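You operate a simulated robot arm through the tools that you are given. There is no shell and no other tool.

You are at the controls of a simulated robot arm. One attempt, no reset.

Task
Give the narrow rod 2 shots of oil and box it.
Fine: the white box; oil it in the grey tray by the oil bottle; swing the spout back. Set down upright: what you pick out. Where these are worked on the way, their far stop is far enough and under half their travel is too little: oil spout.

Only the result counts: the job must be done as asked and must still hold three seconds after the hand-in. Knocking over, shifting, dropping, spilling or breaking anything else fails it.

Robot
A 6-joint arm with a two-finger parallel gripper, fixed in place. Base frame: the origin is at the foot of the arm, x ahead of it, y to its left, z up; the work surface is at about z = 0. Units: cm, degrees, N and s.
With the tool pointing down near the work surface it reaches from about 14 to 58 cm from the base axis. Its first joint turns from -66.0 to 66.0 degrees. Payload 2.1 kg.
Tool frame: the origin (TCP) lies between the finger pads and is the grasp point; the fingertips stand 3 cm ahead of it; z points along the fingers, y is the line along which they close. The gripper opens to 9.4 cm. The fingers are 2.8 cm wide and 1 cm thick; the gripper's body (5 by 9.6 cm) begins 5.5 cm behind the TCP.
Orientation is that of the tool frame in the base frame, as a unit quaternion [x, y, z, w]. With the fingers straight down and closing along the base's y, the tool's x points along the base's -x, its y along +y and its z along -z.

Tools
- The arm moves only by the tool jog_arm. Its argument "plan" is a list of rows, each an object of numbers (a shift or turn left out is 0, a gripper value left out holds the last): "tx", "ty", "tz": the shift along the base's x, y, z in cm; "ax", "ay", "az": the turn, a rotation vector about the base's x, y, z in degrees; "grip": the gripper command, from -1 (fully open) to 1 (shut), values between in proportion. In form: [{"tx": .., "ty": .., "tz": .., "ax": .., "ay": .., "az": .., "grip": ..}, ...]. A call has 1 to 20 rows; each row shifts and turns the commanded pose from where the row before left it. Each row takes 0.2 s and may step no farther than 5 cm and 8.6 degrees from the row before; otherwise, or with a gripper value out of range, the whole call is refused. Where a pose cannot be reached the arm comes as near as it can. A force on the tool above 40 N (or 10 N above the force at the start of the call, whichever is more), or a blocked arm, ends the call early, and 0.2 s more pass. Each finger travels about 7.2 cm/s and halts on what it meets, pressing with about 40 N; the grip force reading is that of the motor and also rises with nothing between the fingers. The clock runs only during rows and for 0.2 s after the last one: add rows that do not move to give the fingers time. It gives the time, the measured TCP pose, the force on the tool (base axes), the opening and the grip force at its end, in the units of the frame above (readings bear some noise), with the torque about the TCP (base axes, N m) and any sound that the robot's microphone picked up.
- Cameras (640 x 400 px; columns grow to the right, rows downward): "scene" is fixed at [6.94, -37.81, 49.69]; the picture's right is [0.68, -0.73, 0.00], its down [-0.33, -0.31, -0.89] and it looks along [0.65, 0.60, -0.46] (base axes); focal length 308 px, centre (320, 200). "wrist" rides on the gripper at [7.6, 1.4, -10.3] in the tool frame; the picture's right is [-0.18, 0.98, 0.00], its down [-0.75, -0.14, -0.64] and it looks along [-0.63, -0.12, 0.77] (tool axes); focal length 243 px, centre (320, 200). There is no depth. A picture from a camera that has moved, and an enlarged one, comes with that camera's place and axes in the base frame and with its lens.
- grab_frame(camera): a new picture of that camera. The clock stands still meanwhile.
- enlarge(camera, box): a new picture of the part [left, top, right, bottom] of that camera's present view, enlarged. The clock stands still meanwhile.
- sign_off(): hands the job in; it is judged then, once.

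Places have to be worked out from the pictures, the camera data and where the tool is seen. Open the gripper and draw the arm clear of the work before you hand the job in, unless the task says otherwise.

The tools are called after "Emit:" by a JSON object that holds its "op" and its "data". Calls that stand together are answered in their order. jog_arm: Moves the arm, as the interface text tells. Its arguments: {"type":"object","properties":{"plan":{"type":"array","items":{"type":"object","properties":{"tx":{"type":"number"},"ty":{"type":"number"},"tz":{"type":"number"},"ax":{"type":"number"},"ay":{"type":"number"},"az":{"type":"number"},"grip":{"type":"number"}}}}},"required":["plan"]} The other tools are called the same way: grab_frame (camera) takes a picture; enlarge (camera, box) takes an enlarged picture of a part of a camera's view; sign_off () hands the job in.

At the start:

```text
time: 0.0
ee_pos: [31.98, -8.89, 36.54]
tcp_rot: [0.0, 1.0, 0.0, 0.0]
wrist_force: [-0.1, 0.1, 0.9]
torque: [0.0, 0.05, -0.01]
gripper_width: 9.39
gripper_force: 0.0
```

scene: 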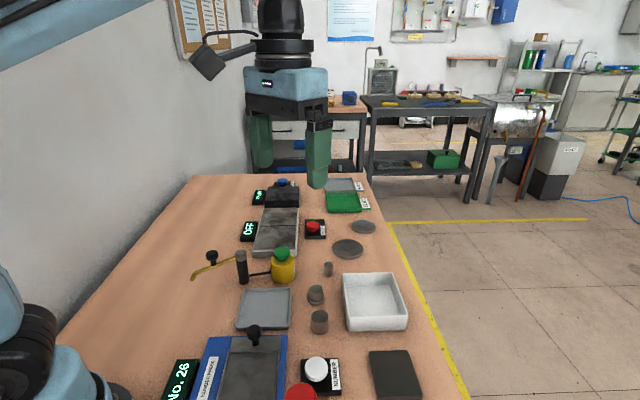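
wrist: 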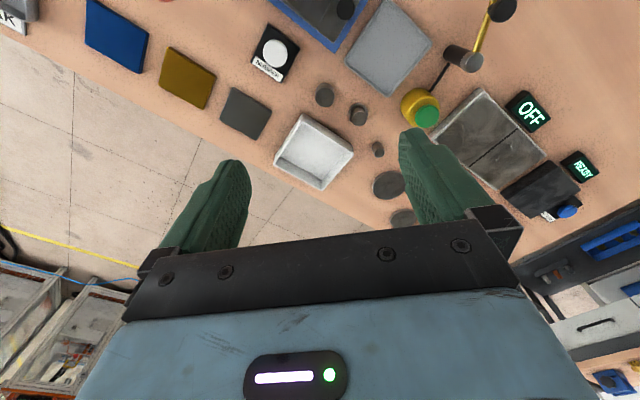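

The scene shows a grey tray, an oil bottle with a swinging spout, several cylinders (rods/discs), and a white box. I'll enlarge the relevant regions to identify things.

Emit:
{"op": "enlarge", "data": {"camera": "scene", "box": [180, 230, 420, 380]}}

Emit:
{"op": "enlarge", "data": {"camera": "wrist", "box": [220, 0, 620, 250]}}

Emit:
{"op": "enlarge", "data": {"camera": "scene", "box": [150, 310, 310, 400]}}

```text
2.67 times, centred on (300, 305) of scene
camera zoom: at [6.94, -37.81, 49.69], right [0.68, -0.73, 0.0], down [-0.33, -0.31, -0.89], along [0.65, 0.6, -0.46], focal length 822 px, centre (373, -80)
```

zoom: 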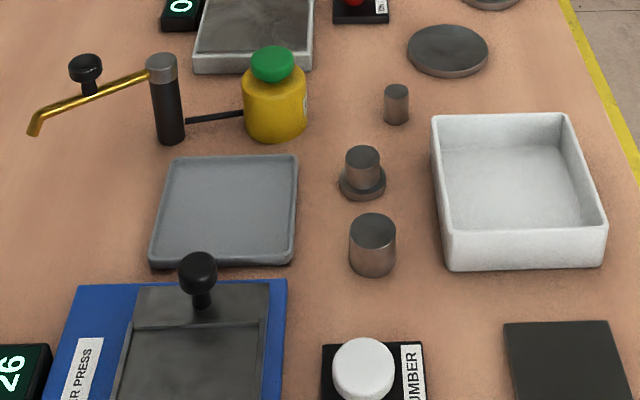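

```text
1.60 times, centred on (420, 125) of wrist
camera zoom: at [24.32, -7.26, 46.78], right [0.18, 0.98, 0.0], down [0.75, -0.14, 0.64], along [0.63, -0.12, -0.77], focal length 388 px, centre (160, 320)
```

zoom: 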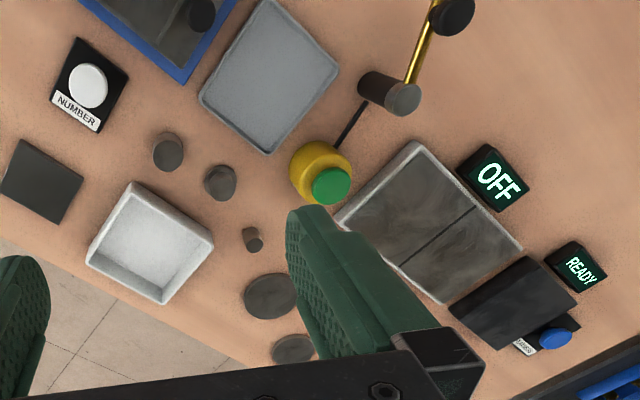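

```text
4.00 times, centred on (230, 355) of scene
camera zoom: at [6.94, -37.81, 49.69], right [0.68, -0.73, 0.0], down [-0.33, -0.31, -0.89], along [0.65, 0.6, -0.46], focal length 1233 px, centre (680, -420)
```

zoom: 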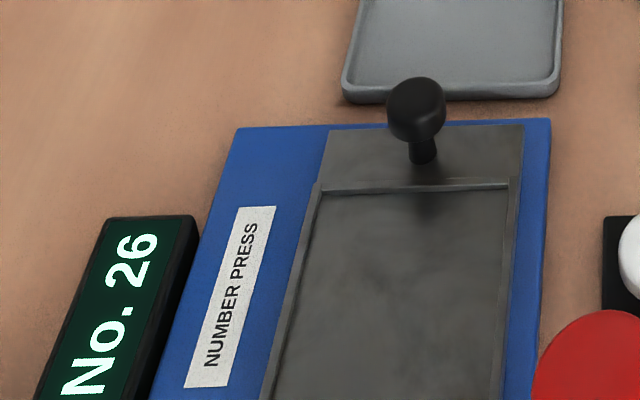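

Narrowest plain cylinder is at about (50.4, -0.6), 3 cm tall. I put the tray centre near (33.8, 2.1), the spout post at (35, 12) with the knob at (29, 12.8, 11), the bottle at (42.4, 6.8) and the box near (50.5, -13). I'll move above the rod for a close view.

Emit:
{"op": "jog_arm", "data": {"plan": [{"tx": 2.3, "ty": 1.04, "tz": -2.2, "grip": -0.06}, {"tx": 2.3, "ty": 1.04, "tz": -2.2}, {"tx": 2.3, "ty": 1.04, "tz": -2.2}, {"tx": 2.3, "ty": 1.04, "tz": -2.2}, {"tx": 2.3, "ty": 1.04, "tz": -2.2}, {"tx": 2.3, "ty": 1.04, "tz": -2.2}, {"tx": 2.3, "ty": 1.04, "tz": -2.2}, {"tx": 2.3, "ty": 1.04, "tz": -2.2}, {}]}}

Emit:
{"op": "grab_frame", "data": {"camera": "wrist"}}

Emit:
{"op": "grab_frame", "data": {"camera": "scene"}}

```text
time: 2.0
ee_pos: [50.3, -0.73, 18.82]
tcp_rot: [0.001, 1.0, -0.001, 0.0]
wrist_force: [0.2, -0.4, 0.0]
torque: [0.0, -0.02, -0.02]
gripper_width: 4.99
gripper_force: 0.0
```

```text
taken
camera wrist: at [42.73, 0.98, 29.06], right [0.18, 0.98, 0.0], down [0.75, -0.14, 0.64], along [0.63, -0.12, -0.77], focal length 243 px, centre (320, 200)
```

wrist: 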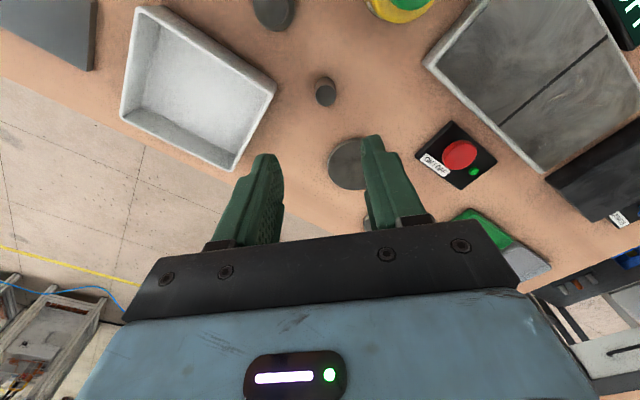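

```text
taken
```

scene: 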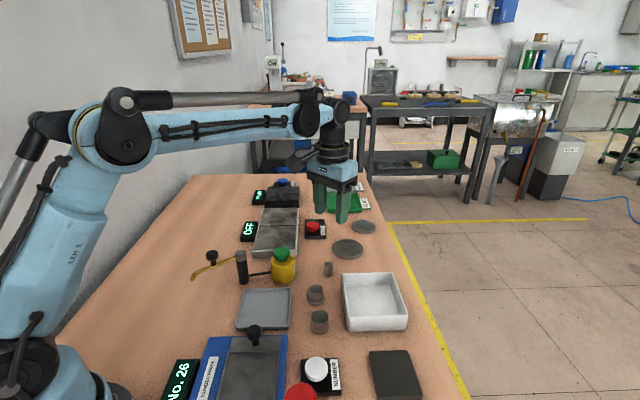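

The rod shows up ahead of the fingers; I'll enlarge to pin down its top and bottom.

Emit:
{"op": "enlarge", "data": {"camera": "wrist", "box": [270, 50, 390, 125]}}

Emit:
{"op": "enlarge", "data": {"camera": "scene", "box": [290, 240, 370, 290]}}

```text
5.33 times, centred on (330, 88) of wrist
camera zoom: at [42.73, 0.98, 29.06], right [0.18, 0.98, 0.0], down [0.75, -0.14, 0.64], along [0.63, -0.12, -0.77], focal length 1294 px, centre (267, 800)
```

zoom: 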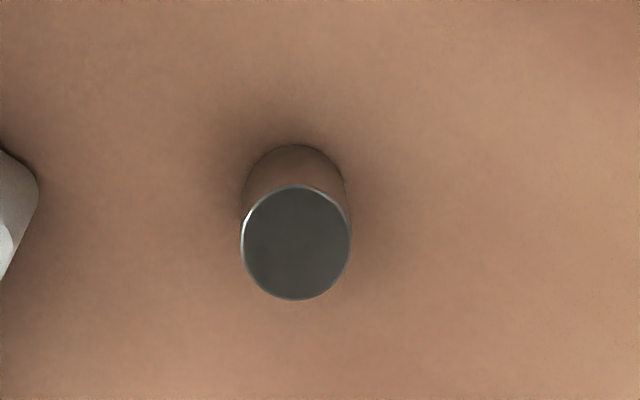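

```text
8.00 times, centred on (330, 265) of scene
camera zoom: at [6.95, -37.8, 49.69], right [0.68, -0.73, 0.0], down [-0.33, -0.31, -0.89], along [0.65, 0.6, -0.46], focal length 2466 px, centre (240, -320)
```

zoom: 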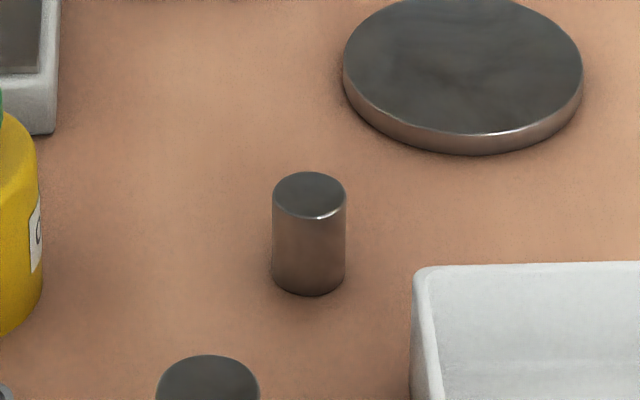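

From the wrist view the rod is about (50.5, 0.0), 2.1 cm wide and roughly 3 cm tall. I'll descend open around it.

Emit:
{"op": "jog_arm", "data": {"plan": [{"tx": 0.15, "ty": 0.65, "tz": -1}, {"tz": -3}, {"tz": -3}, {"tz": -3}, {"tz": -2}, {"tz": -1}, {}, {}]}}

Emit:
{"op": "grab_frame", "data": {"camera": "wrist"}}

Emit:
{"op": "enlarge", "data": {"camera": "scene", "box": [270, 200, 430, 300]}}

```text
time: 3.8
ee_pos: [50.56, 0.18, 5.98]
tcp_rot: [0.0, 1.0, -0.001, 0.0]
wrist_force: [-0.1, 0.6, -0.1]
torque: [-0.01, 0.01, -0.01]
gripper_width: 4.96
gripper_force: 0.1
```

```text
taken
camera wrist: at [42.95, 1.66, 16.14], right [0.18, 0.98, 0.0], down [0.75, -0.14, 0.64], along [0.63, -0.12, -0.77], focal length 243 px, centre (320, 200)
```

wrist: 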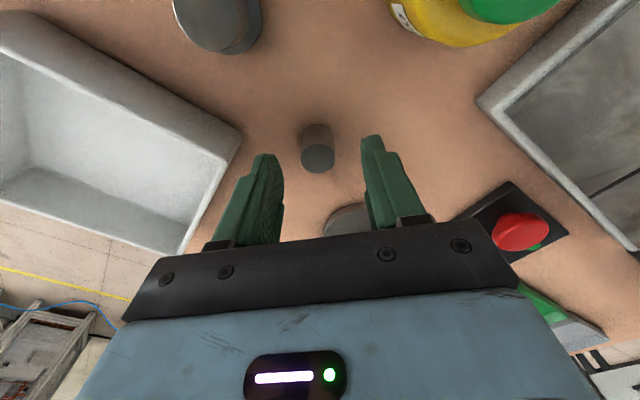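

```text
4.00 times, centred on (350, 250) of scene
camera zoom: at [6.94, -37.81, 49.69], right [0.68, -0.73, 0.0], down [-0.33, -0.31, -0.89], along [0.65, 0.6, -0.46], focal length 1233 px, centre (200, 0)
```

zoom: 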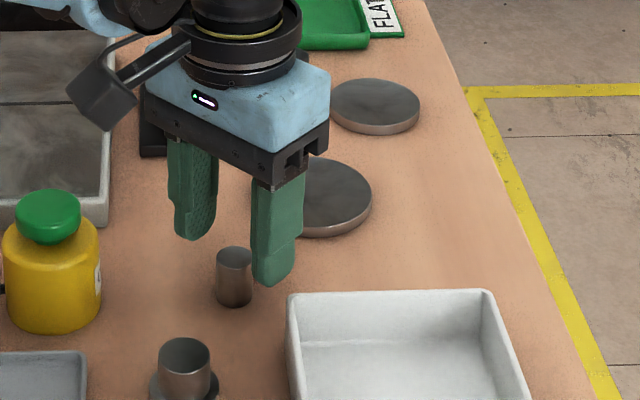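

The fingertip midpoint coincides with the rod's top, so alignment is good. I'll descend 2.2 cm and close.

Emit:
{"op": "jog_arm", "data": {"plan": [{"tz": -1.1}, {"tz": -1.1}, {}, {"grip": 0.3}, {"grip": 1}, {"grip": 1}, {"grip": 1}, {"grip": 1}]}}

Emit:
{"op": "enlarge", "data": {"camera": "scene", "box": [270, 200, 430, 300]}}

```text
time: 5.6
ee_pos: [50.44, -0.03, 3.68]
tcp_rot: [0.0, 1.0, 0.0, -0.001]
wrist_force: [-0.1, 0.4, 0.0]
torque: [0.01, 0.01, -0.01]
gripper_width: 2.05
gripper_force: 39.7
```

```text
4.00 times, centred on (350, 250) of scene
camera zoom: at [6.95, -37.81, 49.69], right [0.68, -0.73, 0.0], down [-0.33, -0.31, -0.89], along [0.65, 0.6, -0.46], focal length 1233 px, centre (200, 0)
```

zoom: 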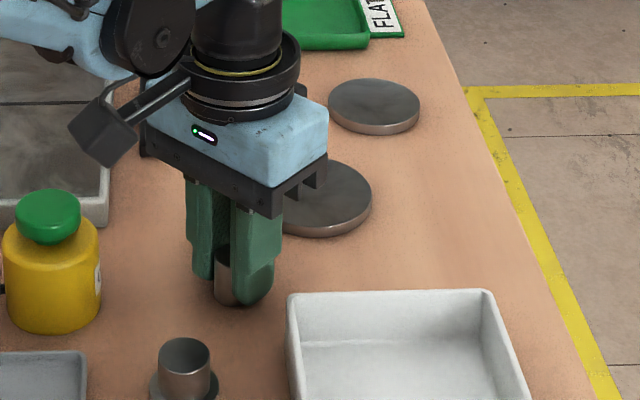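

Rod is held (2.05 cm). I'll lift it and carry it above the tray area at a safe height.

Emit:
{"op": "jog_arm", "data": {"plan": [{"tz": 1}, {"tz": 3}, {"tz": 4}, {"tz": 4}, {"tx": -2.8, "ty": 0.35}, {"tx": -2.8, "ty": 0.35}, {"tx": -2.8, "ty": 0.35}, {"tx": -2.8, "ty": 0.35}, {"tx": -2.8, "ty": 0.35}, {"tx": -2.6, "ty": 0.35}, {}]}}

Emit:
{"op": "grab_frame", "data": {"camera": "wrist"}}

Emit:
{"op": "enlarge", "data": {"camera": "scene", "box": [180, 220, 340, 350]}}

```text
time: 8.0
ee_pos: [33.89, 2.19, 15.71]
tcp_rot: [0.0, 1.0, -0.001, 0.001]
wrist_force: [-0.2, 0.5, -0.6]
torque: [-0.04, 0.03, -0.01]
gripper_width: 2.08
gripper_force: 40.3
```

```text
taken
camera wrist: at [26.28, 3.77, 25.96], right [0.18, 0.98, 0.0], down [0.75, -0.14, 0.64], along [0.63, -0.12, -0.77], focal length 243 px, centre (320, 200)
```

wrist: 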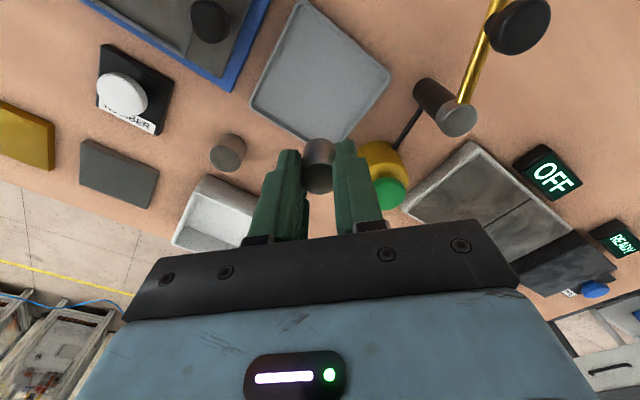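

```text
3.08 times, centred on (260, 285) of scene
camera zoom: at [6.94, -37.81, 49.69], right [0.68, -0.73, 0.0], down [-0.33, -0.31, -0.89], along [0.65, 0.6, -0.46], focal length 948 px, centre (505, -62)
```

zoom: 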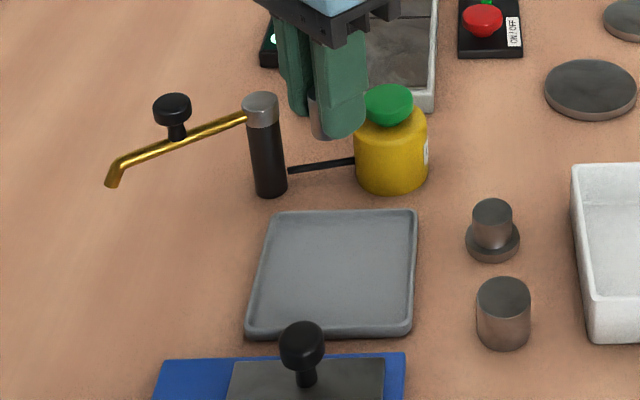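

Tray centre refines to about (33.0, 2.2), which is about 10 cm from the post (34.95, 12.1), matching the spout's length at a ~90° swing. I'll lower the rod there until just above the tray floor.

Emit:
{"op": "jog_arm", "data": {"plan": [{"tx": -0.9}, {"tz": -3}, {"tz": -3}, {"tz": -3}, {"tz": -1}, {"tz": -0.6}, {}, {}]}}

Emit:
{"op": "enlarge", "data": {"camera": "scene", "box": [180, 230, 340, 340]}}

Emit:
{"op": "grab_frame", "data": {"camera": "wrist"}}

```text
time: 9.8
ee_pos: [32.86, 2.32, 5.04]
tcp_rot: [0.0, 1.0, 0.0, 0.0]
wrist_force: [-0.1, 0.9, -0.7]
torque: [0.0, 0.04, 0.04]
gripper_width: 2.07
gripper_force: 39.8
```

```text
3.64 times, centred on (260, 285) of scene
camera zoom: at [6.95, -37.81, 49.69], right [0.68, -0.73, 0.0], down [-0.33, -0.31, -0.89], along [0.65, 0.6, -0.46], focal length 1121 px, centre (538, -109)
```

zoom: 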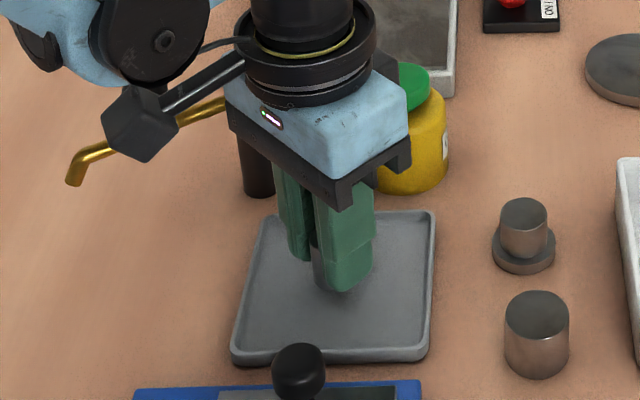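

```text
taken
camera wrist: at [25.37, 3.85, 15.25], right [0.18, 0.98, 0.0], down [0.75, -0.14, 0.64], along [0.63, -0.12, -0.77], focal length 243 px, centre (320, 200)
```

wrist: 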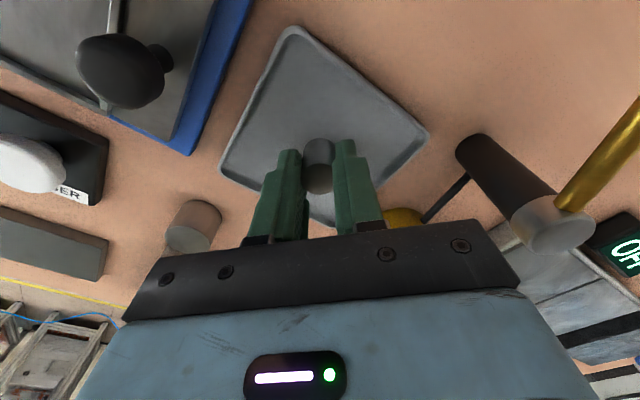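

Rod is over the tray centre (about 33.1, 2.3). I'll lower in small steps to feel contact.

Emit:
{"op": "jog_arm", "data": {"plan": [{"tx": 0.2, "tz": -0.3}, {"tz": -0.2}, {}, {}]}}

Emit:
{"op": "jog_arm", "data": {"plan": [{"tz": -0.15}, {}, {}]}}

Emit:
{"op": "jog_arm", "data": {"plan": [{"tz": -0.15}, {}, {}]}}

```text
time: 10.8
ee_pos: [33.11, 2.31, 4.57]
tcp_rot: [0.0, 1.0, -0.001, 0.0]
wrist_force: [-0.6, 0.3, -0.5]
torque: [-0.02, 0.0, -0.03]
gripper_width: 2.07
gripper_force: 39.7
```

```text
time: 11.6
ee_pos: [33.12, 2.34, 4.53]
tcp_rot: [-0.001, 1.0, 0.0, 0.0]
wrist_force: [0.0, 0.6, -0.2]
torque: [0.02, 0.01, 0.0]
gripper_width: 2.06
gripper_force: 39.9
```

```text
time: 12.4
ee_pos: [33.16, 2.26, 4.47]
tcp_rot: [0.0, 1.0, 0.0, 0.0]
wrist_force: [0.6, 0.6, -0.2]
torque: [0.01, 0.02, 0.02]
gripper_width: 2.07
gripper_force: 39.9
```

No contact yet (rod bottom about 0.6 cm above table height). Continuing down in small steps.

Emit:
{"op": "jog_arm", "data": {"plan": [{"tz": -0.1}, {}, {}]}}

Emit:
{"op": "jog_arm", "data": {"plan": [{"tz": -0.1}, {}, {}]}}

Emit:
{"op": "enlarge", "data": {"camera": "scene", "box": [230, 270, 310, 320]}}

```text
time: 13.2
ee_pos: [33.17, 2.16, 4.31]
tcp_rot: [0.001, 1.0, 0.0, 0.0]
wrist_force: [-0.1, 0.2, -0.7]
torque: [0.02, 0.0, -0.02]
gripper_width: 2.06
gripper_force: 39.8
```

```text
time: 14.0
ee_pos: [33.19, 2.14, 4.09]
tcp_rot: [0.0, 1.0, -0.001, 0.0]
wrist_force: [0.3, 0.3, -0.9]
torque: [-0.01, 0.0, -0.02]
gripper_width: 2.05
gripper_force: 40.1
```

```text
8.00 times, centred on (270, 295) of scene
camera zoom: at [6.95, -37.81, 49.69], right [0.68, -0.73, 0.0], down [-0.33, -0.31, -0.89], along [0.65, 0.6, -0.46], focal length 2466 px, centre (720, -560)
```

zoom: 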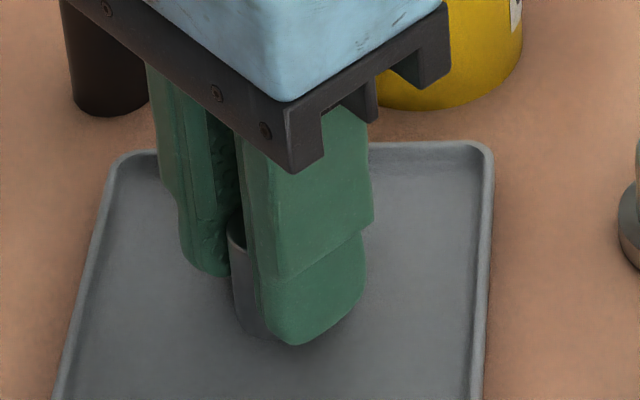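

Still no contact force; continuing in 0.1 steps.

Emit:
{"op": "jog_arm", "data": {"plan": [{"tz": -0.1}, {}, {}]}}

Emit:
{"op": "jog_arm", "data": {"plan": [{"tz": -0.07}, {}, {}]}}

```text
time: 14.8
ee_pos: [33.17, 2.3, 4.09]
tcp_rot: [0.0, 1.0, -0.001, 0.0]
wrist_force: [-1.7, -4.5, 33.2]
torque: [-0.16, 0.05, 0.0]
gripper_width: 2.09
gripper_force: 39.8
```

```text
time: 15.6
ee_pos: [33.06, 2.29, 4.03]
tcp_rot: [-0.001, 1.0, 0.0, 0.0]
wrist_force: [3.6, -1.7, 30.5]
torque: [-0.04, -0.11, 0.0]
gripper_width: 2.05
gripper_force: 40.2
```

Contact with the tray floor (30 N up). I'll ease off a bit and open the fingers gently, then rise.

Emit:
{"op": "jog_arm", "data": {"plan": [{"tz": 0.1}, {}, {"grip": 0.4}, {"grip": 0.2}, {"grip": 0.1}, {"grip": 0.1}, {}]}}

Emit:
{"op": "jog_arm", "data": {"plan": [{"tz": 1}, {"tz": 2}, {"tz": 4}, {"tz": 4}, {"tz": 4}, {}]}}

Emit:
{"op": "grab_frame", "data": {"camera": "wrist"}}

Emit:
{"op": "enlarge", "data": {"camera": "scene", "box": [180, 220, 340, 340]}}

```text
time: 17.2
ee_pos: [33.02, 2.2, 4.11]
tcp_rot: [0.0, 1.0, 0.0, 0.0]
wrist_force: [1.4, 0.1, -0.2]
torque: [0.0, 0.01, 0.0]
gripper_width: 4.23
gripper_force: 0.1
```

```text
time: 18.6
ee_pos: [33.16, 2.12, 19.01]
tcp_rot: [0.0, 1.0, -0.001, 0.0]
wrist_force: [0.0, -0.3, -0.2]
torque: [0.01, 0.01, -0.03]
gripper_width: 4.23
gripper_force: 0.2
```

```text
taken
camera wrist: at [25.58, 3.7, 29.28], right [0.18, 0.98, 0.0], down [0.75, -0.14, 0.64], along [0.63, -0.12, -0.77], focal length 243 px, centre (320, 200)
```

wrist: 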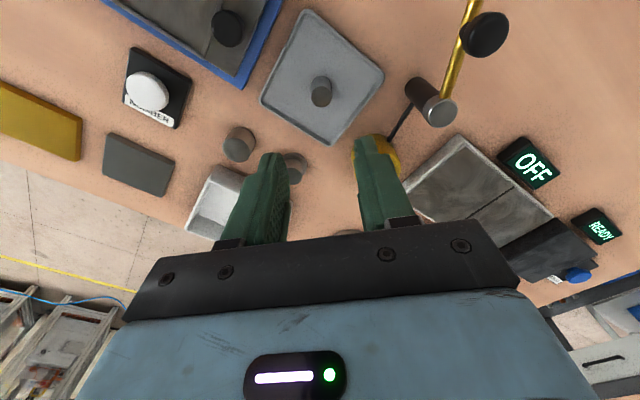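

```text
3.33 times, centred on (260, 280) of scene
camera zoom: at [6.94, -37.81, 49.69], right [0.68, -0.73, 0.0], down [-0.33, -0.31, -0.89], along [0.65, 0.6, -0.46], focal length 1028 px, centre (520, -67)
```

zoom: 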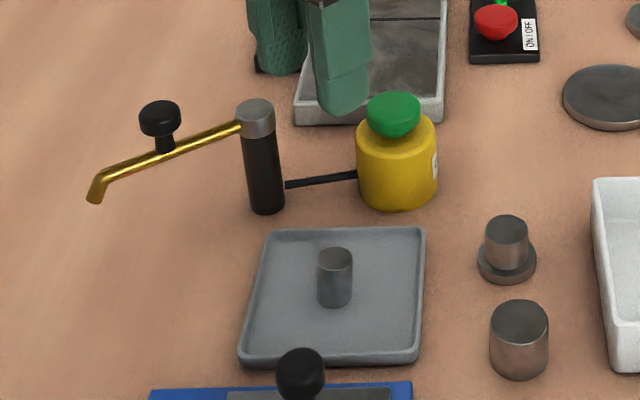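

The rod stands upright at the tray centre. I'll go above the spout knob (about 29.2, 13.4) for a closer look.

Emit:
{"op": "jog_arm", "data": {"plan": [{"tx": -1, "ty": 2.8, "tz": 1}, {"tx": -1, "ty": 2.8}, {"tx": -1, "ty": 2.8}, {"tx": -0.9, "ty": 2.8}, {}]}}

Emit:
{"op": "grab_frame", "data": {"camera": "wrist"}}

Emit:
{"op": "enlarge", "data": {"camera": "scene", "box": [180, 200, 340, 300]}}

```text
time: 19.8
ee_pos: [29.33, 13.49, 20.13]
tcp_rot: [0.0, 1.0, 0.0, 0.0]
wrist_force: [0.6, -0.2, -1.3]
torque: [0.0, -0.02, -0.03]
gripper_width: 4.24
gripper_force: 0.0
```

```text
taken
camera wrist: at [21.74, 15.05, 30.33], right [0.18, 0.98, 0.0], down [0.75, -0.14, 0.64], along [0.63, -0.12, -0.77], focal length 243 px, centre (320, 200)
```

wrist: 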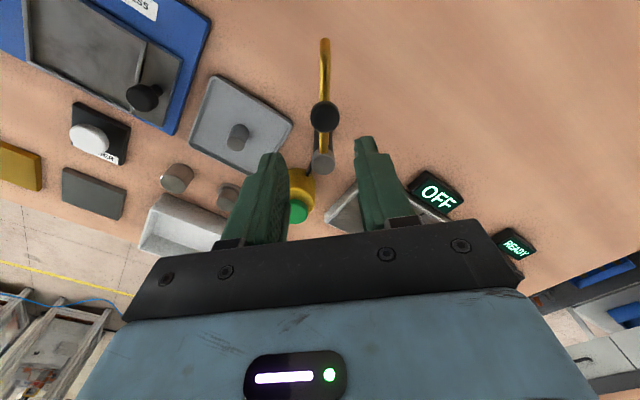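

```text
4.00 times, centred on (260, 250) of scene
camera zoom: at [6.95, -37.8, 49.69], right [0.68, -0.73, 0.0], down [-0.33, -0.31, -0.89], along [0.65, 0.6, -0.46], focal length 1233 px, centre (560, 0)
```

zoom: 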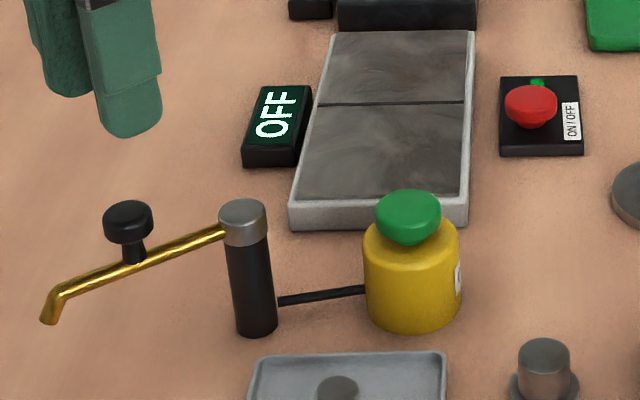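

The knob is at about (29.1, 13.65), top z≈11.3, and the pivot at (34.8, 12.45), so radius is ≈5.8 and the angle ≈168°. I'll rotate the tool so its fingers bracket the knob tangentially, descend to just above it, and check.

Emit:
{"op": "jog_arm", "data": {"plan": [{"tx": -0.18, "ty": 0.27, "az": -5.5, "grip": 0.15}, {"tz": -2, "az": -5.5}, {"tz": -2.4}, {}, {}]}}

Emit:
{"op": "grab_frame", "data": {"camera": "wrist"}}

Emit:
{"op": "enlarge", "data": {"camera": "scene", "box": [160, 200, 320, 300]}}

```text
time: 21.0
ee_pos: [29.09, 13.66, 15.71]
tcp_rot: [0.096, 0.995, 0.0, 0.0]
wrist_force: [-0.5, 1.1, 0.4]
torque: [0.0, -0.03, 0.03]
gripper_width: 3.98
gripper_force: 0.0
```

```text
taken
camera wrist: at [21.95, 16.67, 25.89], right [0.37, 0.93, 0.0], down [0.71, -0.28, 0.64], along [0.6, -0.24, -0.77], focal length 243 px, centre (320, 200)
```

wrist: 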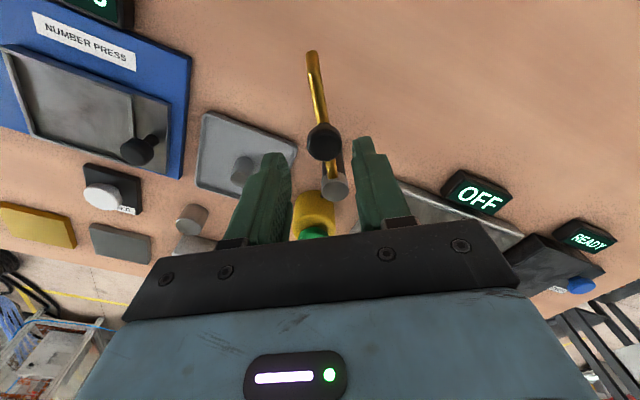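

```text
4.00 times, centred on (240, 250) of scene
camera zoom: at [6.94, -37.81, 49.69], right [0.68, -0.73, 0.0], down [-0.33, -0.31, -0.89], along [0.65, 0.6, -0.46], focal length 1233 px, centre (640, 0)
```

zoom: 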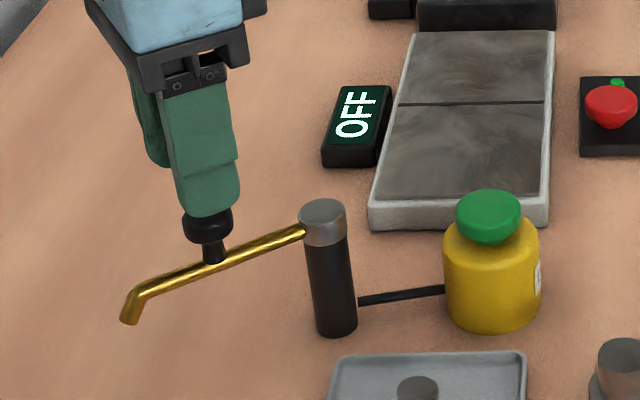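

Knob sits nearly centred between the fingers. I'll nudge slightly and descend so the fingertips straddle the knob cap above the spout.

Emit:
{"op": "jog_arm", "data": {"plan": [{"tx": 0.0, "ty": 0.15, "tz": -1}, {"tz": -1}, {"tz": -1}, {"tz": -0.5}, {}]}}

Emit:
{"op": "enlarge", "data": {"camera": "scene", "box": [160, 200, 320, 300]}}

Emit:
{"op": "grab_frame", "data": {"camera": "wrist"}}

```text
time: 22.2
ee_pos: [29.09, 13.8, 12.25]
tcp_rot: [0.096, 0.995, -0.001, 0.0]
wrist_force: [0.2, 0.7, -0.7]
torque: [-0.03, -0.01, 0.0]
gripper_width: 4.01
gripper_force: 0.0
```

```text
4.00 times, centred on (240, 250) of scene
camera zoom: at [6.94, -37.81, 49.69], right [0.68, -0.73, 0.0], down [-0.33, -0.31, -0.89], along [0.65, 0.6, -0.46], focal length 1233 px, centre (640, 0)
```

zoom: 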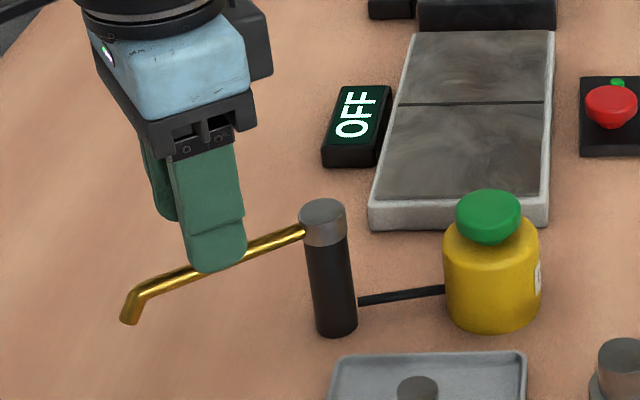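

```text
taken
camera wrist: at [21.86, 16.83, 22.42], right [0.37, 0.93, 0.0], down [0.71, -0.28, 0.64], along [0.6, -0.24, -0.77], focal length 243 px, centre (320, 200)
```

wrist: 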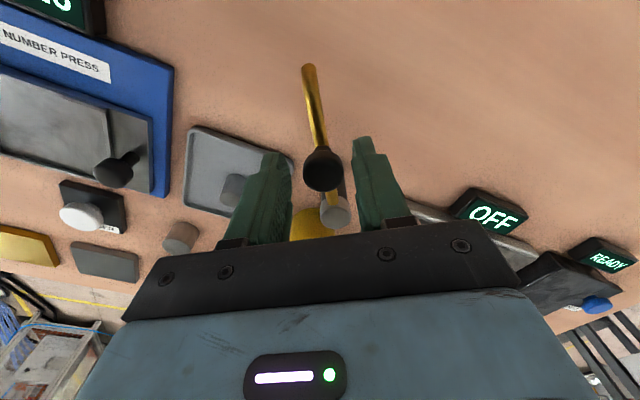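

The fingers straddle the knob. I'll start the swing along the arc, 30° first, rotating the tool along.

Emit:
{"op": "jog_arm", "data": {"plan": [{"tx": -0.122, "ty": -0.749, "az": 7.5}, {"tx": -0.024, "ty": -0.758, "az": 7.5}, {"tx": 0.077, "ty": -0.755, "az": 7.5}, {"tx": 0.173, "ty": -0.739, "az": 7.5}, {}]}}

Emit:
{"op": "grab_frame", "data": {"camera": "wrist"}}

Emit:
{"op": "enlarge", "data": {"camera": "scene", "box": [160, 200, 320, 300]}}

```text
time: 23.4
ee_pos: [29.1, 10.75, 12.16]
tcp_rot: [-0.166, 0.986, 0.001, 0.0]
wrist_force: [-1.0, -0.2, -0.7]
torque: [0.0, 0.03, -0.02]
gripper_width: 4.03
gripper_force: 0.1
```

```text
taken
camera wrist: at [21.52, 9.8, 22.39], right [-0.15, 0.99, 0.0], down [0.76, 0.11, 0.64], along [0.64, 0.09, -0.77], focal length 243 px, centre (320, 200)
```

wrist: 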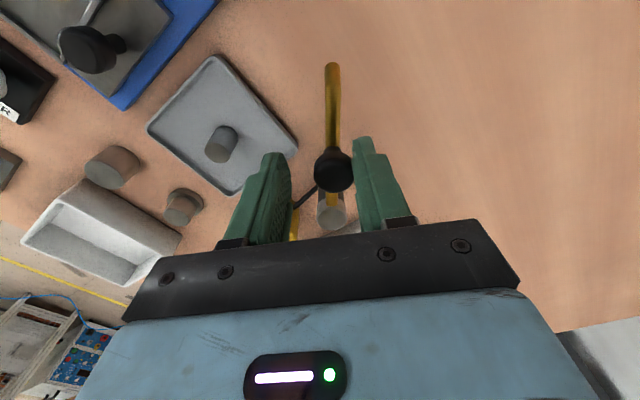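

```text
4.00 times, centred on (240, 250) of scene
camera zoom: at [6.94, -37.81, 49.69], right [0.68, -0.73, 0.0], down [-0.33, -0.31, -0.89], along [0.65, 0.6, -0.46], focal length 1233 px, centre (640, 0)
```

zoom: 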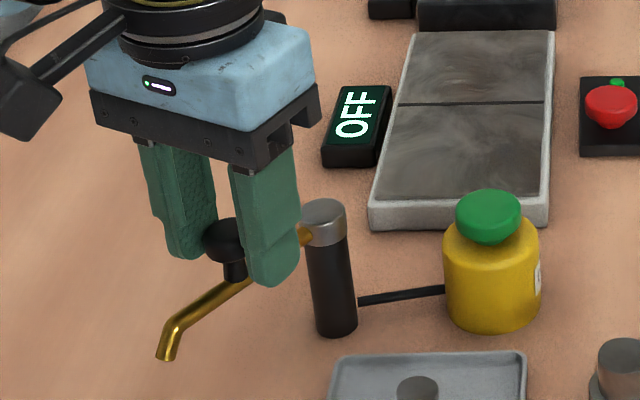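

The spout follows freely with no noticeable force. Continuing the arc.

Emit:
{"op": "jog_arm", "data": {"plan": [{"tx": 0.269, "ty": -0.709, "az": 7.5}, {"tx": 0.359, "ty": -0.668, "az": 7.5}, {"tx": 0.444, "ty": -0.616, "az": 7.5}, {"tx": 0.519, "ty": -0.553, "az": 7.5}, {"tx": 0.588, "ty": -0.48, "az": 7.5}, {"tx": 0.645, "ty": -0.399, "az": 7.5}, {}]}}

Emit:
{"op": "grab_frame", "data": {"camera": "wrist"}}

Emit:
{"op": "enlarge", "data": {"camera": "scene", "box": [180, 220, 340, 320]}}

```text
time: 25.0
ee_pos: [31.9, 7.36, 12.13]
tcp_rot: [-0.53, 0.848, 0.0, 0.0]
wrist_force: [0.1, 0.7, 0.1]
torque: [-0.02, 0.03, -0.01]
gripper_width: 4.02
gripper_force: 0.1
```

```text
taken
camera wrist: at [27.5, 1.34, 22.39], right [-0.8, 0.59, 0.0], down [0.46, 0.62, 0.64], along [0.38, 0.52, -0.77], focal length 243 px, centre (320, 200)
```

wrist: 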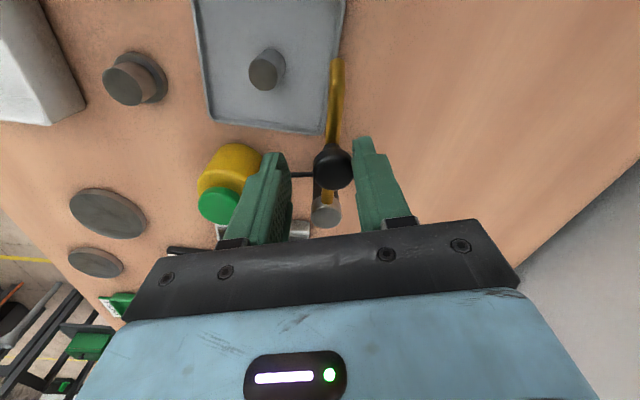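

```text
4.00 times, centred on (260, 270) of scene
camera zoom: at [6.95, -37.81, 49.69], right [0.68, -0.73, 0.0], down [-0.33, -0.31, -0.89], along [0.65, 0.6, -0.46], focal length 1233 px, centre (560, -80)
```

zoom: 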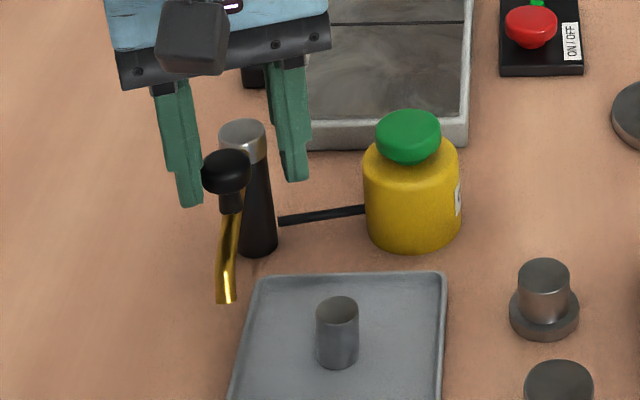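

Nearly there. Continue 2 full steps, then in smaller ones to find the far stop.

Emit:
{"op": "jog_arm", "data": {"plan": [{"tx": 0.692, "ty": -0.312, "az": 7.5}, {"tx": 0.726, "ty": -0.218, "az": 7.5}, {}, {}]}}

Emit:
{"op": "grab_frame", "data": {"camera": "wrist"}}

Emit:
{"op": "enlarge", "data": {"camera": "scene", "box": [180, 220, 340, 320]}}

```text
time: 26.0
ee_pos: [33.54, 6.95, 12.24]
tcp_rot: [-0.637, 0.771, -0.001, 0.0]
wrist_force: [-0.1, 0.0, 0.0]
torque: [0.0, 0.0, -0.02]
gripper_width: 4.0
gripper_force: 0.0
```

```text
taken
camera wrist: at [30.64, -0.16, 22.42], right [-0.93, 0.37, 0.0], down [0.28, 0.71, 0.64], along [0.24, 0.6, -0.77], focal length 243 px, centre (320, 200)
```

wrist: 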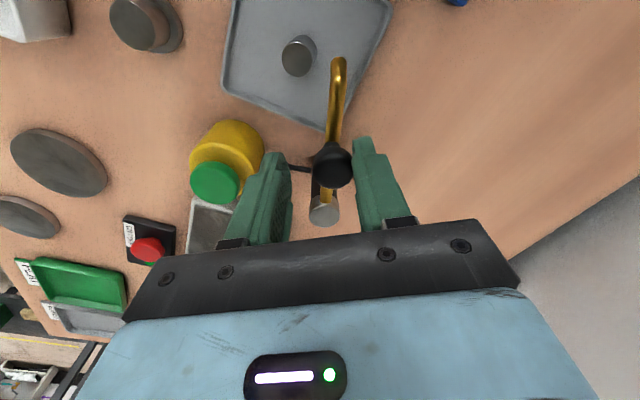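

```text
4.00 times, centred on (260, 270) of scene
camera zoom: at [6.95, -37.81, 49.69], right [0.68, -0.73, 0.0], down [-0.33, -0.31, -0.89], along [0.65, 0.6, -0.46], focal length 1233 px, centre (560, -80)
```

zoom: 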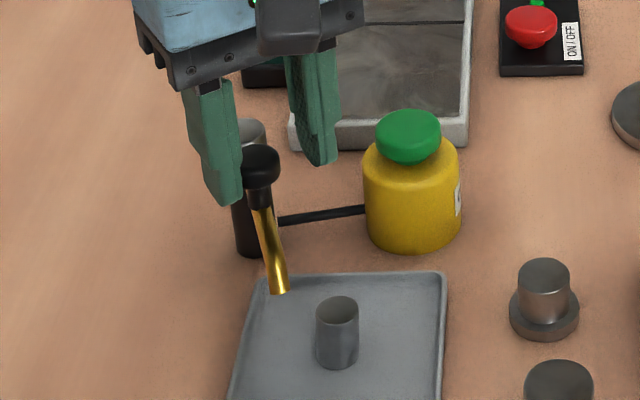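

The spout lags the fingers by the bracket clearance. I'll continue in half steps and watch the force.

Emit:
{"op": "jog_arm", "data": {"plan": [{"tx": 0.375, "ty": -0.07, "az": 3.75}, {"tx": 0.375, "ty": -0.05, "az": 3.75}, {}]}}

Emit:
{"op": "enlarge", "data": {"camera": "scene", "box": [180, 220, 340, 320]}}

Emit:
{"op": "grab_frame", "data": {"camera": "wrist"}}

```text
time: 26.8
ee_pos: [34.15, 6.6, 12.2]
tcp_rot: [-0.685, 0.728, 0.0, 0.0]
wrist_force: [-0.2, -0.7, 0.3]
torque: [0.03, -0.03, 0.01]
gripper_width: 4.0
gripper_force: 0.0
```

```text
4.00 times, centred on (260, 270) of scene
camera zoom: at [6.95, -37.81, 49.69], right [0.68, -0.73, 0.0], down [-0.33, -0.31, -0.89], along [0.65, 0.6, -0.46], focal length 1233 px, centre (560, -80)
```

zoom: 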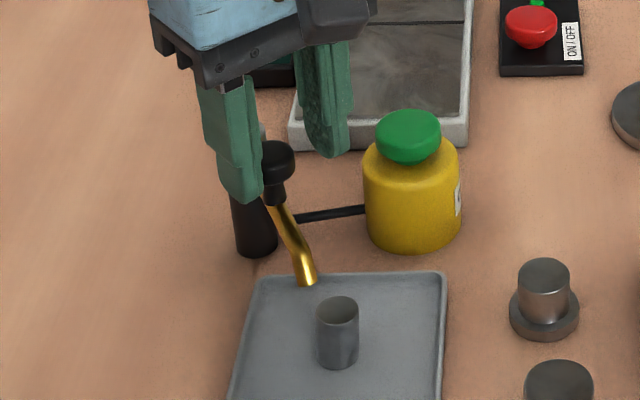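

```text
taken
camera wrist: at [32.35, -0.63, 22.39], right [-0.97, 0.24, 0.0], down [0.19, 0.74, 0.64], along [0.16, 0.62, -0.77], focal length 243 px, centre (320, 200)
```

wrist: 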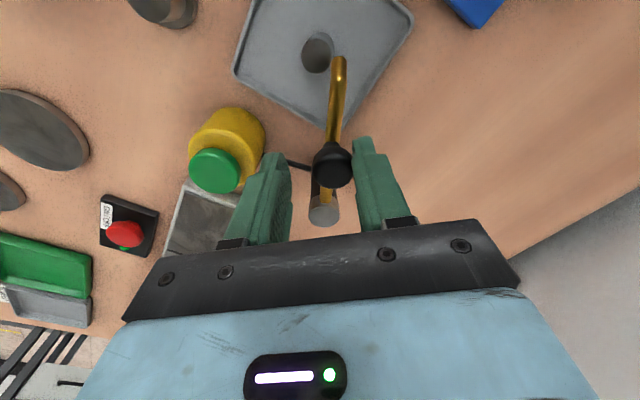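

The tip is still about 8° short of the rod, with no stop force yet. Continue in small steps.

Emit:
{"op": "jog_arm", "data": {"plan": [{"tx": 0.375, "ty": -0.03, "az": 3.75}, {"tx": 0.38, "ty": -0.0, "az": 3.75}, {}]}}

Emit:
{"op": "enlarge", "data": {"camera": "scene", "box": [180, 220, 340, 320]}}

Emit:
{"op": "grab_frame", "data": {"camera": "wrist"}}

```text
time: 27.6
ee_pos: [34.91, 6.78, 12.22]
tcp_rot: [0.732, -0.681, 0.0, 0.0]
wrist_force: [0.9, -0.8, 0.4]
torque: [0.04, -0.03, -0.04]
gripper_width: 4.04
gripper_force: 0.0
```

```text
4.00 times, centred on (260, 270) of scene
camera zoom: at [6.94, -37.81, 49.69], right [0.68, -0.73, 0.0], down [-0.33, -0.31, -0.89], along [0.65, 0.6, -0.46], focal length 1233 px, centre (560, -80)
```

zoom: 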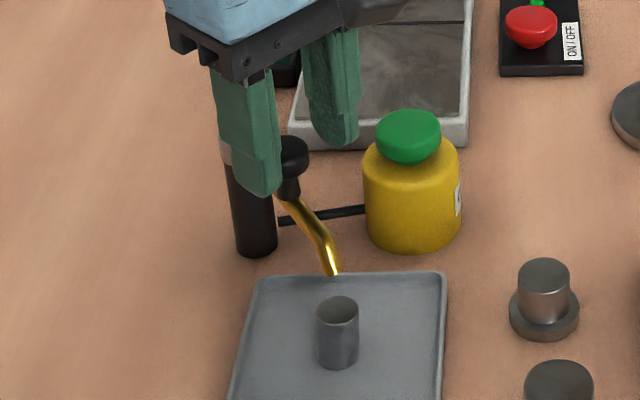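

```text
taken
camera wrist: at [34.13, -0.81, 22.46], right [-0.99, 0.11, 0.0], down [0.09, 0.76, 0.64], along [0.07, 0.64, -0.77], focal length 243 px, centre (320, 200)
```

wrist: 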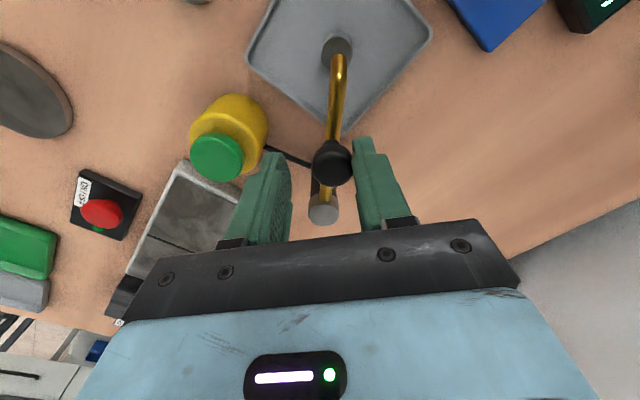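

The tip is now over the rod. I'll push a little further to check whether this is the far stop.

Emit:
{"op": "jog_arm", "data": {"plan": [{"tx": 0.2, "ty": 0.01, "az": 2}, {}]}}

Emit:
{"op": "grab_frame", "data": {"camera": "wrist"}}

```text
time: 28.2
ee_pos: [35.17, 6.73, 12.31]
tcp_rot: [0.743, -0.669, 0.0, 0.001]
wrist_force: [-4.6, 1.3, 0.3]
torque: [0.03, 0.11, -0.06]
gripper_width: 4.23
gripper_force: 2.8
```

```text
taken
camera wrist: at [34.55, -0.83, 22.44], right [-1.0, 0.08, 0.0], down [0.06, 0.76, 0.64], along [0.05, 0.64, -0.77], focal length 243 px, centre (320, 200)
```

wrist: 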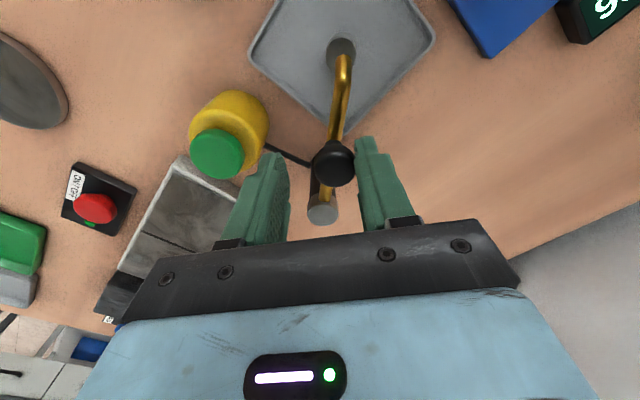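

Reaction force appears and the finger is being pushed: that's the far stop, with the tip over the rod. I'll back off slightly and lift clear.

Emit:
{"op": "jog_arm", "data": {"plan": [{"tx": -0.6}, {}, {"tz": 1.5}, {"tz": 3}, {"tz": 4}, {}]}}

Emit:
{"op": "grab_frame", "data": {"camera": "wrist"}}

Emit:
{"op": "enlarge", "data": {"camera": "scene", "box": [180, 220, 340, 320]}}

```text
time: 29.6
ee_pos: [34.52, 6.93, 20.79]
tcp_rot: [0.743, -0.669, 0.001, 0.0]
wrist_force: [0.1, -0.9, 0.0]
torque: [0.03, 0.03, -0.01]
gripper_width: 4.03
gripper_force: 0.1
```

```text
taken
camera wrist: at [34.04, -0.72, 31.05], right [-1.0, 0.08, 0.0], down [0.06, 0.76, 0.64], along [0.05, 0.64, -0.77], focal length 243 px, centre (320, 200)
```

wrist: 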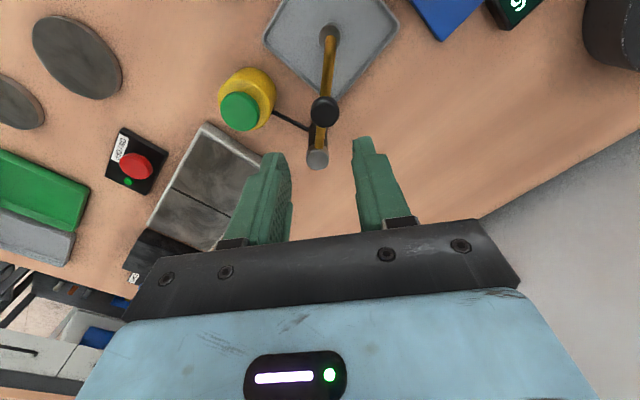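

```text
4.00 times, centred on (260, 270) of scene
camera zoom: at [6.94, -37.81, 49.69], right [0.68, -0.73, 0.0], down [-0.33, -0.31, -0.89], along [0.65, 0.6, -0.46], focal length 1233 px, centre (560, -80)
```

zoom: 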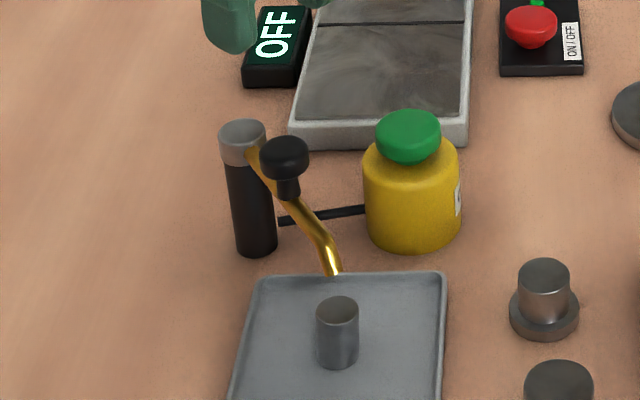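

The spout is over the tray. I'll enlarge to verify the tip sits over the rod, and locate the bottle cap.

Emit:
{"op": "enlarge", "data": {"camera": "scene", "box": [240, 270, 288, 300]}}

Emit:
{"op": "enlarge", "data": {"camera": "wrist", "box": [210, 0, 370, 140]}}

```text
13.33 times, centred on (264, 285) of scene
camera zoom: at [6.94, -37.81, 49.69], right [0.68, -0.73, 0.0], down [-0.33, -0.31, -0.89], along [0.65, 0.6, -0.46], focal length 4110 px, centre (1067, -933)
```

zoom: 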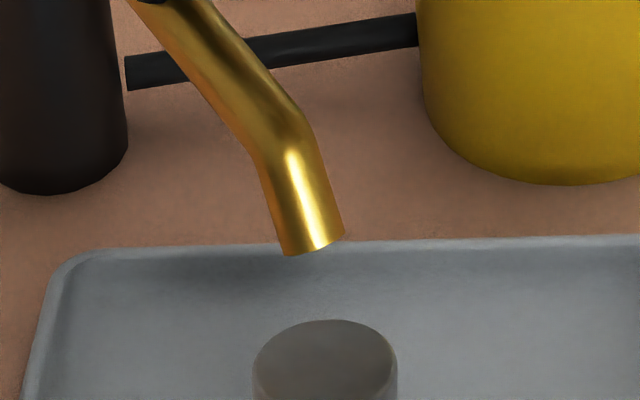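

```text
2.86 times, centred on (290, 70) of wrist
camera zoom: at [34.04, -0.72, 31.05], right [-1.0, 0.08, 0.0], down [0.06, 0.76, 0.64], along [0.05, 0.64, -0.77], focal length 693 px, centre (406, 571)
```

zoom: 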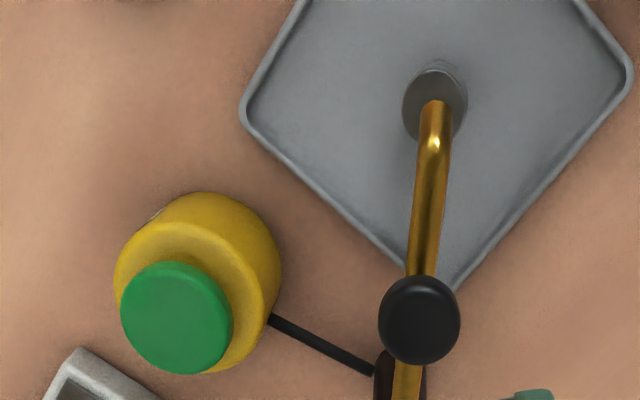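

Tip is within ~0.4 cm of the rod's axis, over its top. The green pump cap is at about (42.4, 7.05), top z≈7.4; I'll close the gripper and move above it.

Emit:
{"op": "jog_arm", "data": {"plan": [{"tx": 2.6, "ty": 0.1, "grip": 1}, {"tx": 2.6, "ty": 0.1}, {"tx": 2.65, "ty": 0.15}, {"tz": -3}, {"tz": -3}, {}, {}]}}

Emit:
{"op": "grab_frame", "data": {"camera": "wrist"}}

Emit:
{"op": "enlarge", "data": {"camera": "scene", "box": [200, 200, 360, 320]}}

```text
time: 31.2
ee_pos: [42.57, 7.18, 14.61]
tcp_rot: [0.743, -0.669, 0.0, 0.001]
wrist_force: [1.1, 0.0, 0.8]
torque: [0.0, -0.01, 0.0]
gripper_width: 0.01
gripper_force: 33.2
```

```text
taken
camera wrist: at [41.93, -0.4, 24.87], right [-1.0, 0.08, 0.0], down [0.06, 0.76, 0.64], along [0.05, 0.64, -0.77], focal length 243 px, centre (320, 200)
```

wrist: 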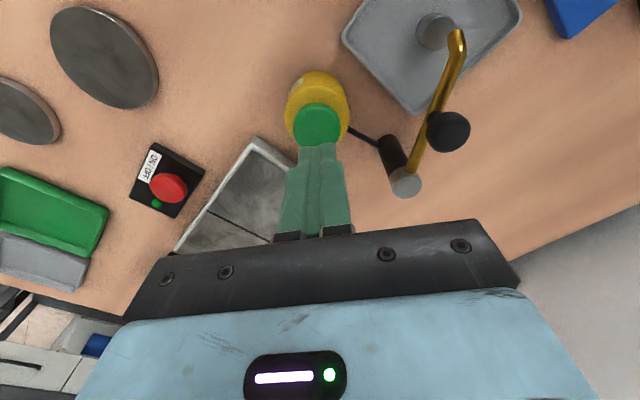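

```text
3.33 times, centred on (280, 260) of scene
camera zoom: at [6.94, -37.81, 49.69], right [0.68, -0.73, 0.0], down [-0.33, -0.31, -0.89], along [0.65, 0.6, -0.46], focal length 1028 px, centre (453, 0)
```

zoom: 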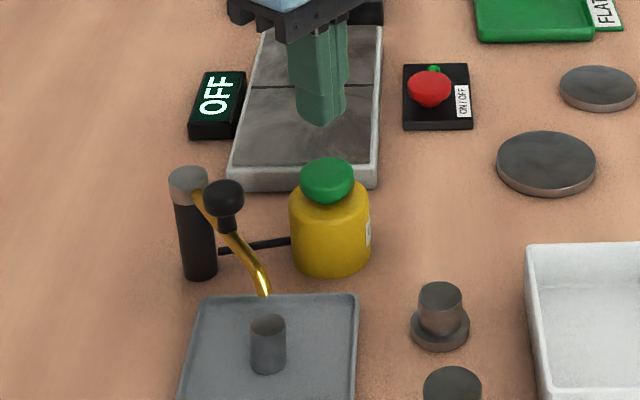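

Fingers are just above the cap. I'll shift slightly, descend close to the cap, then press in small steps listening for a click.

Emit:
{"op": "jog_arm", "data": {"plan": [{"ty": -0.15, "tz": -1.5}, {"tz": -1.5}, {"tz": -0.5}, {}]}}

Emit:
{"op": "enlarge", "data": {"camera": "scene", "box": [200, 200, 360, 320]}}

```text
time: 32.2
ee_pos: [42.48, 6.96, 11.23]
tcp_rot: [0.743, -0.669, 0.0, 0.0]
wrist_force: [0.4, 0.5, 0.1]
torque: [0.02, 0.0, 0.0]
gripper_width: 0.0
gripper_force: 32.3
```

```text
3.33 times, centred on (280, 260) of scene
camera zoom: at [6.94, -37.81, 49.69], right [0.68, -0.73, 0.0], down [-0.33, -0.31, -0.89], along [0.65, 0.6, -0.46], focal length 1028 px, centre (453, 0)
```

zoom: 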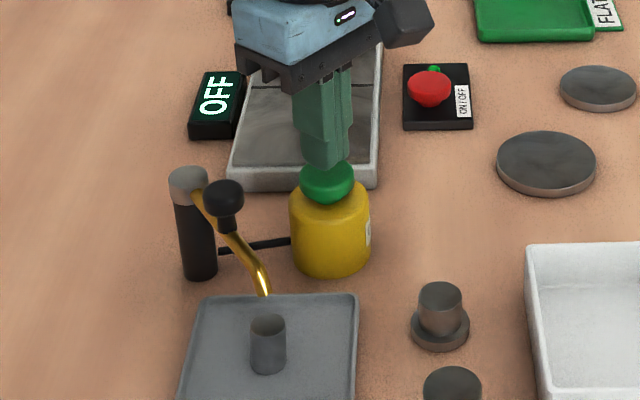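

Centred over the cap. Pressing down step by step.

Emit:
{"op": "jog_arm", "data": {"plan": [{"tz": -0.2}, {"tz": -0.2}, {"tz": -0.2}, {}]}}

```text
time: 33.2
ee_pos: [42.35, 7.02, 10.66]
tcp_rot: [0.743, -0.669, 0.0, 0.001]
wrist_force: [0.2, -0.4, -0.4]
torque: [0.03, -0.02, 0.04]
gripper_width: 0.02
gripper_force: 33.6
```

Emit:
{"op": "jog_arm", "data": {"plan": [{"tz": -0.15}, {"tz": -0.15}, {}]}}

```text
time: 34.0
ee_pos: [42.22, 7.03, 10.37]
tcp_rot: [0.743, -0.669, 0.0, 0.0]
wrist_force: [0.0, 0.3, 0.0]
torque: [-0.01, 0.01, -0.01]
gripper_width: 0.01
gripper_force: 33.2
```

No contact yet at TCP z≈10.4; continuing in small steps.

Emit:
{"op": "jog_arm", "data": {"plan": [{"tz": -0.15}, {"tz": -0.15}, {}]}}

Emit:
{"op": "enlarge", "data": {"camera": "scene", "box": [250, 225, 314, 275]}}

```text
time: 34.8
ee_pos: [42.27, 7.02, 10.04]
tcp_rot: [0.743, -0.669, 0.0, 0.0]
wrist_force: [-0.3, -0.4, 0.1]
torque: [-0.03, 0.0, -0.03]
gripper_width: 0.0
gripper_force: 33.0
```

```text
8.00 times, centred on (282, 250) of scene
camera zoom: at [6.94, -37.81, 49.69], right [0.68, -0.73, 0.0], down [-0.33, -0.31, -0.89], along [0.65, 0.6, -0.46], focal length 2466 px, centre (624, -200)
```

zoom: 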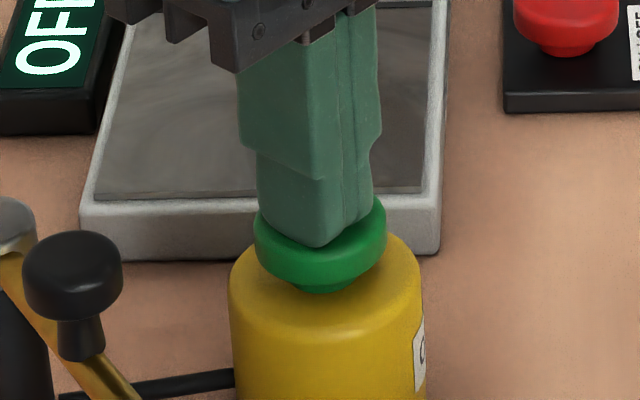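

Fingertips are essentially touching the cap. Continuing down.

Emit:
{"op": "jog_arm", "data": {"plan": [{"tz": -0.15}, {}]}}

Emit:
{"op": "jog_arm", "data": {"plan": [{"tz": -0.15}, {}]}}

```text
time: 35.4
ee_pos: [42.37, 6.99, 9.91]
tcp_rot: [0.743, -0.669, 0.001, 0.0]
wrist_force: [-1.0, 0.5, 1.3]
torque: [0.05, 0.0, 0.01]
gripper_width: 0.02
gripper_force: 32.8
```

```text
time: 36.0
ee_pos: [42.39, 6.96, 9.71]
tcp_rot: [0.743, -0.669, 0.001, 0.001]
wrist_force: [-1.0, -2.2, 1.9]
torque: [-0.02, 0.02, 0.04]
gripper_width: 0.0
gripper_force: 32.5
heard: click
```

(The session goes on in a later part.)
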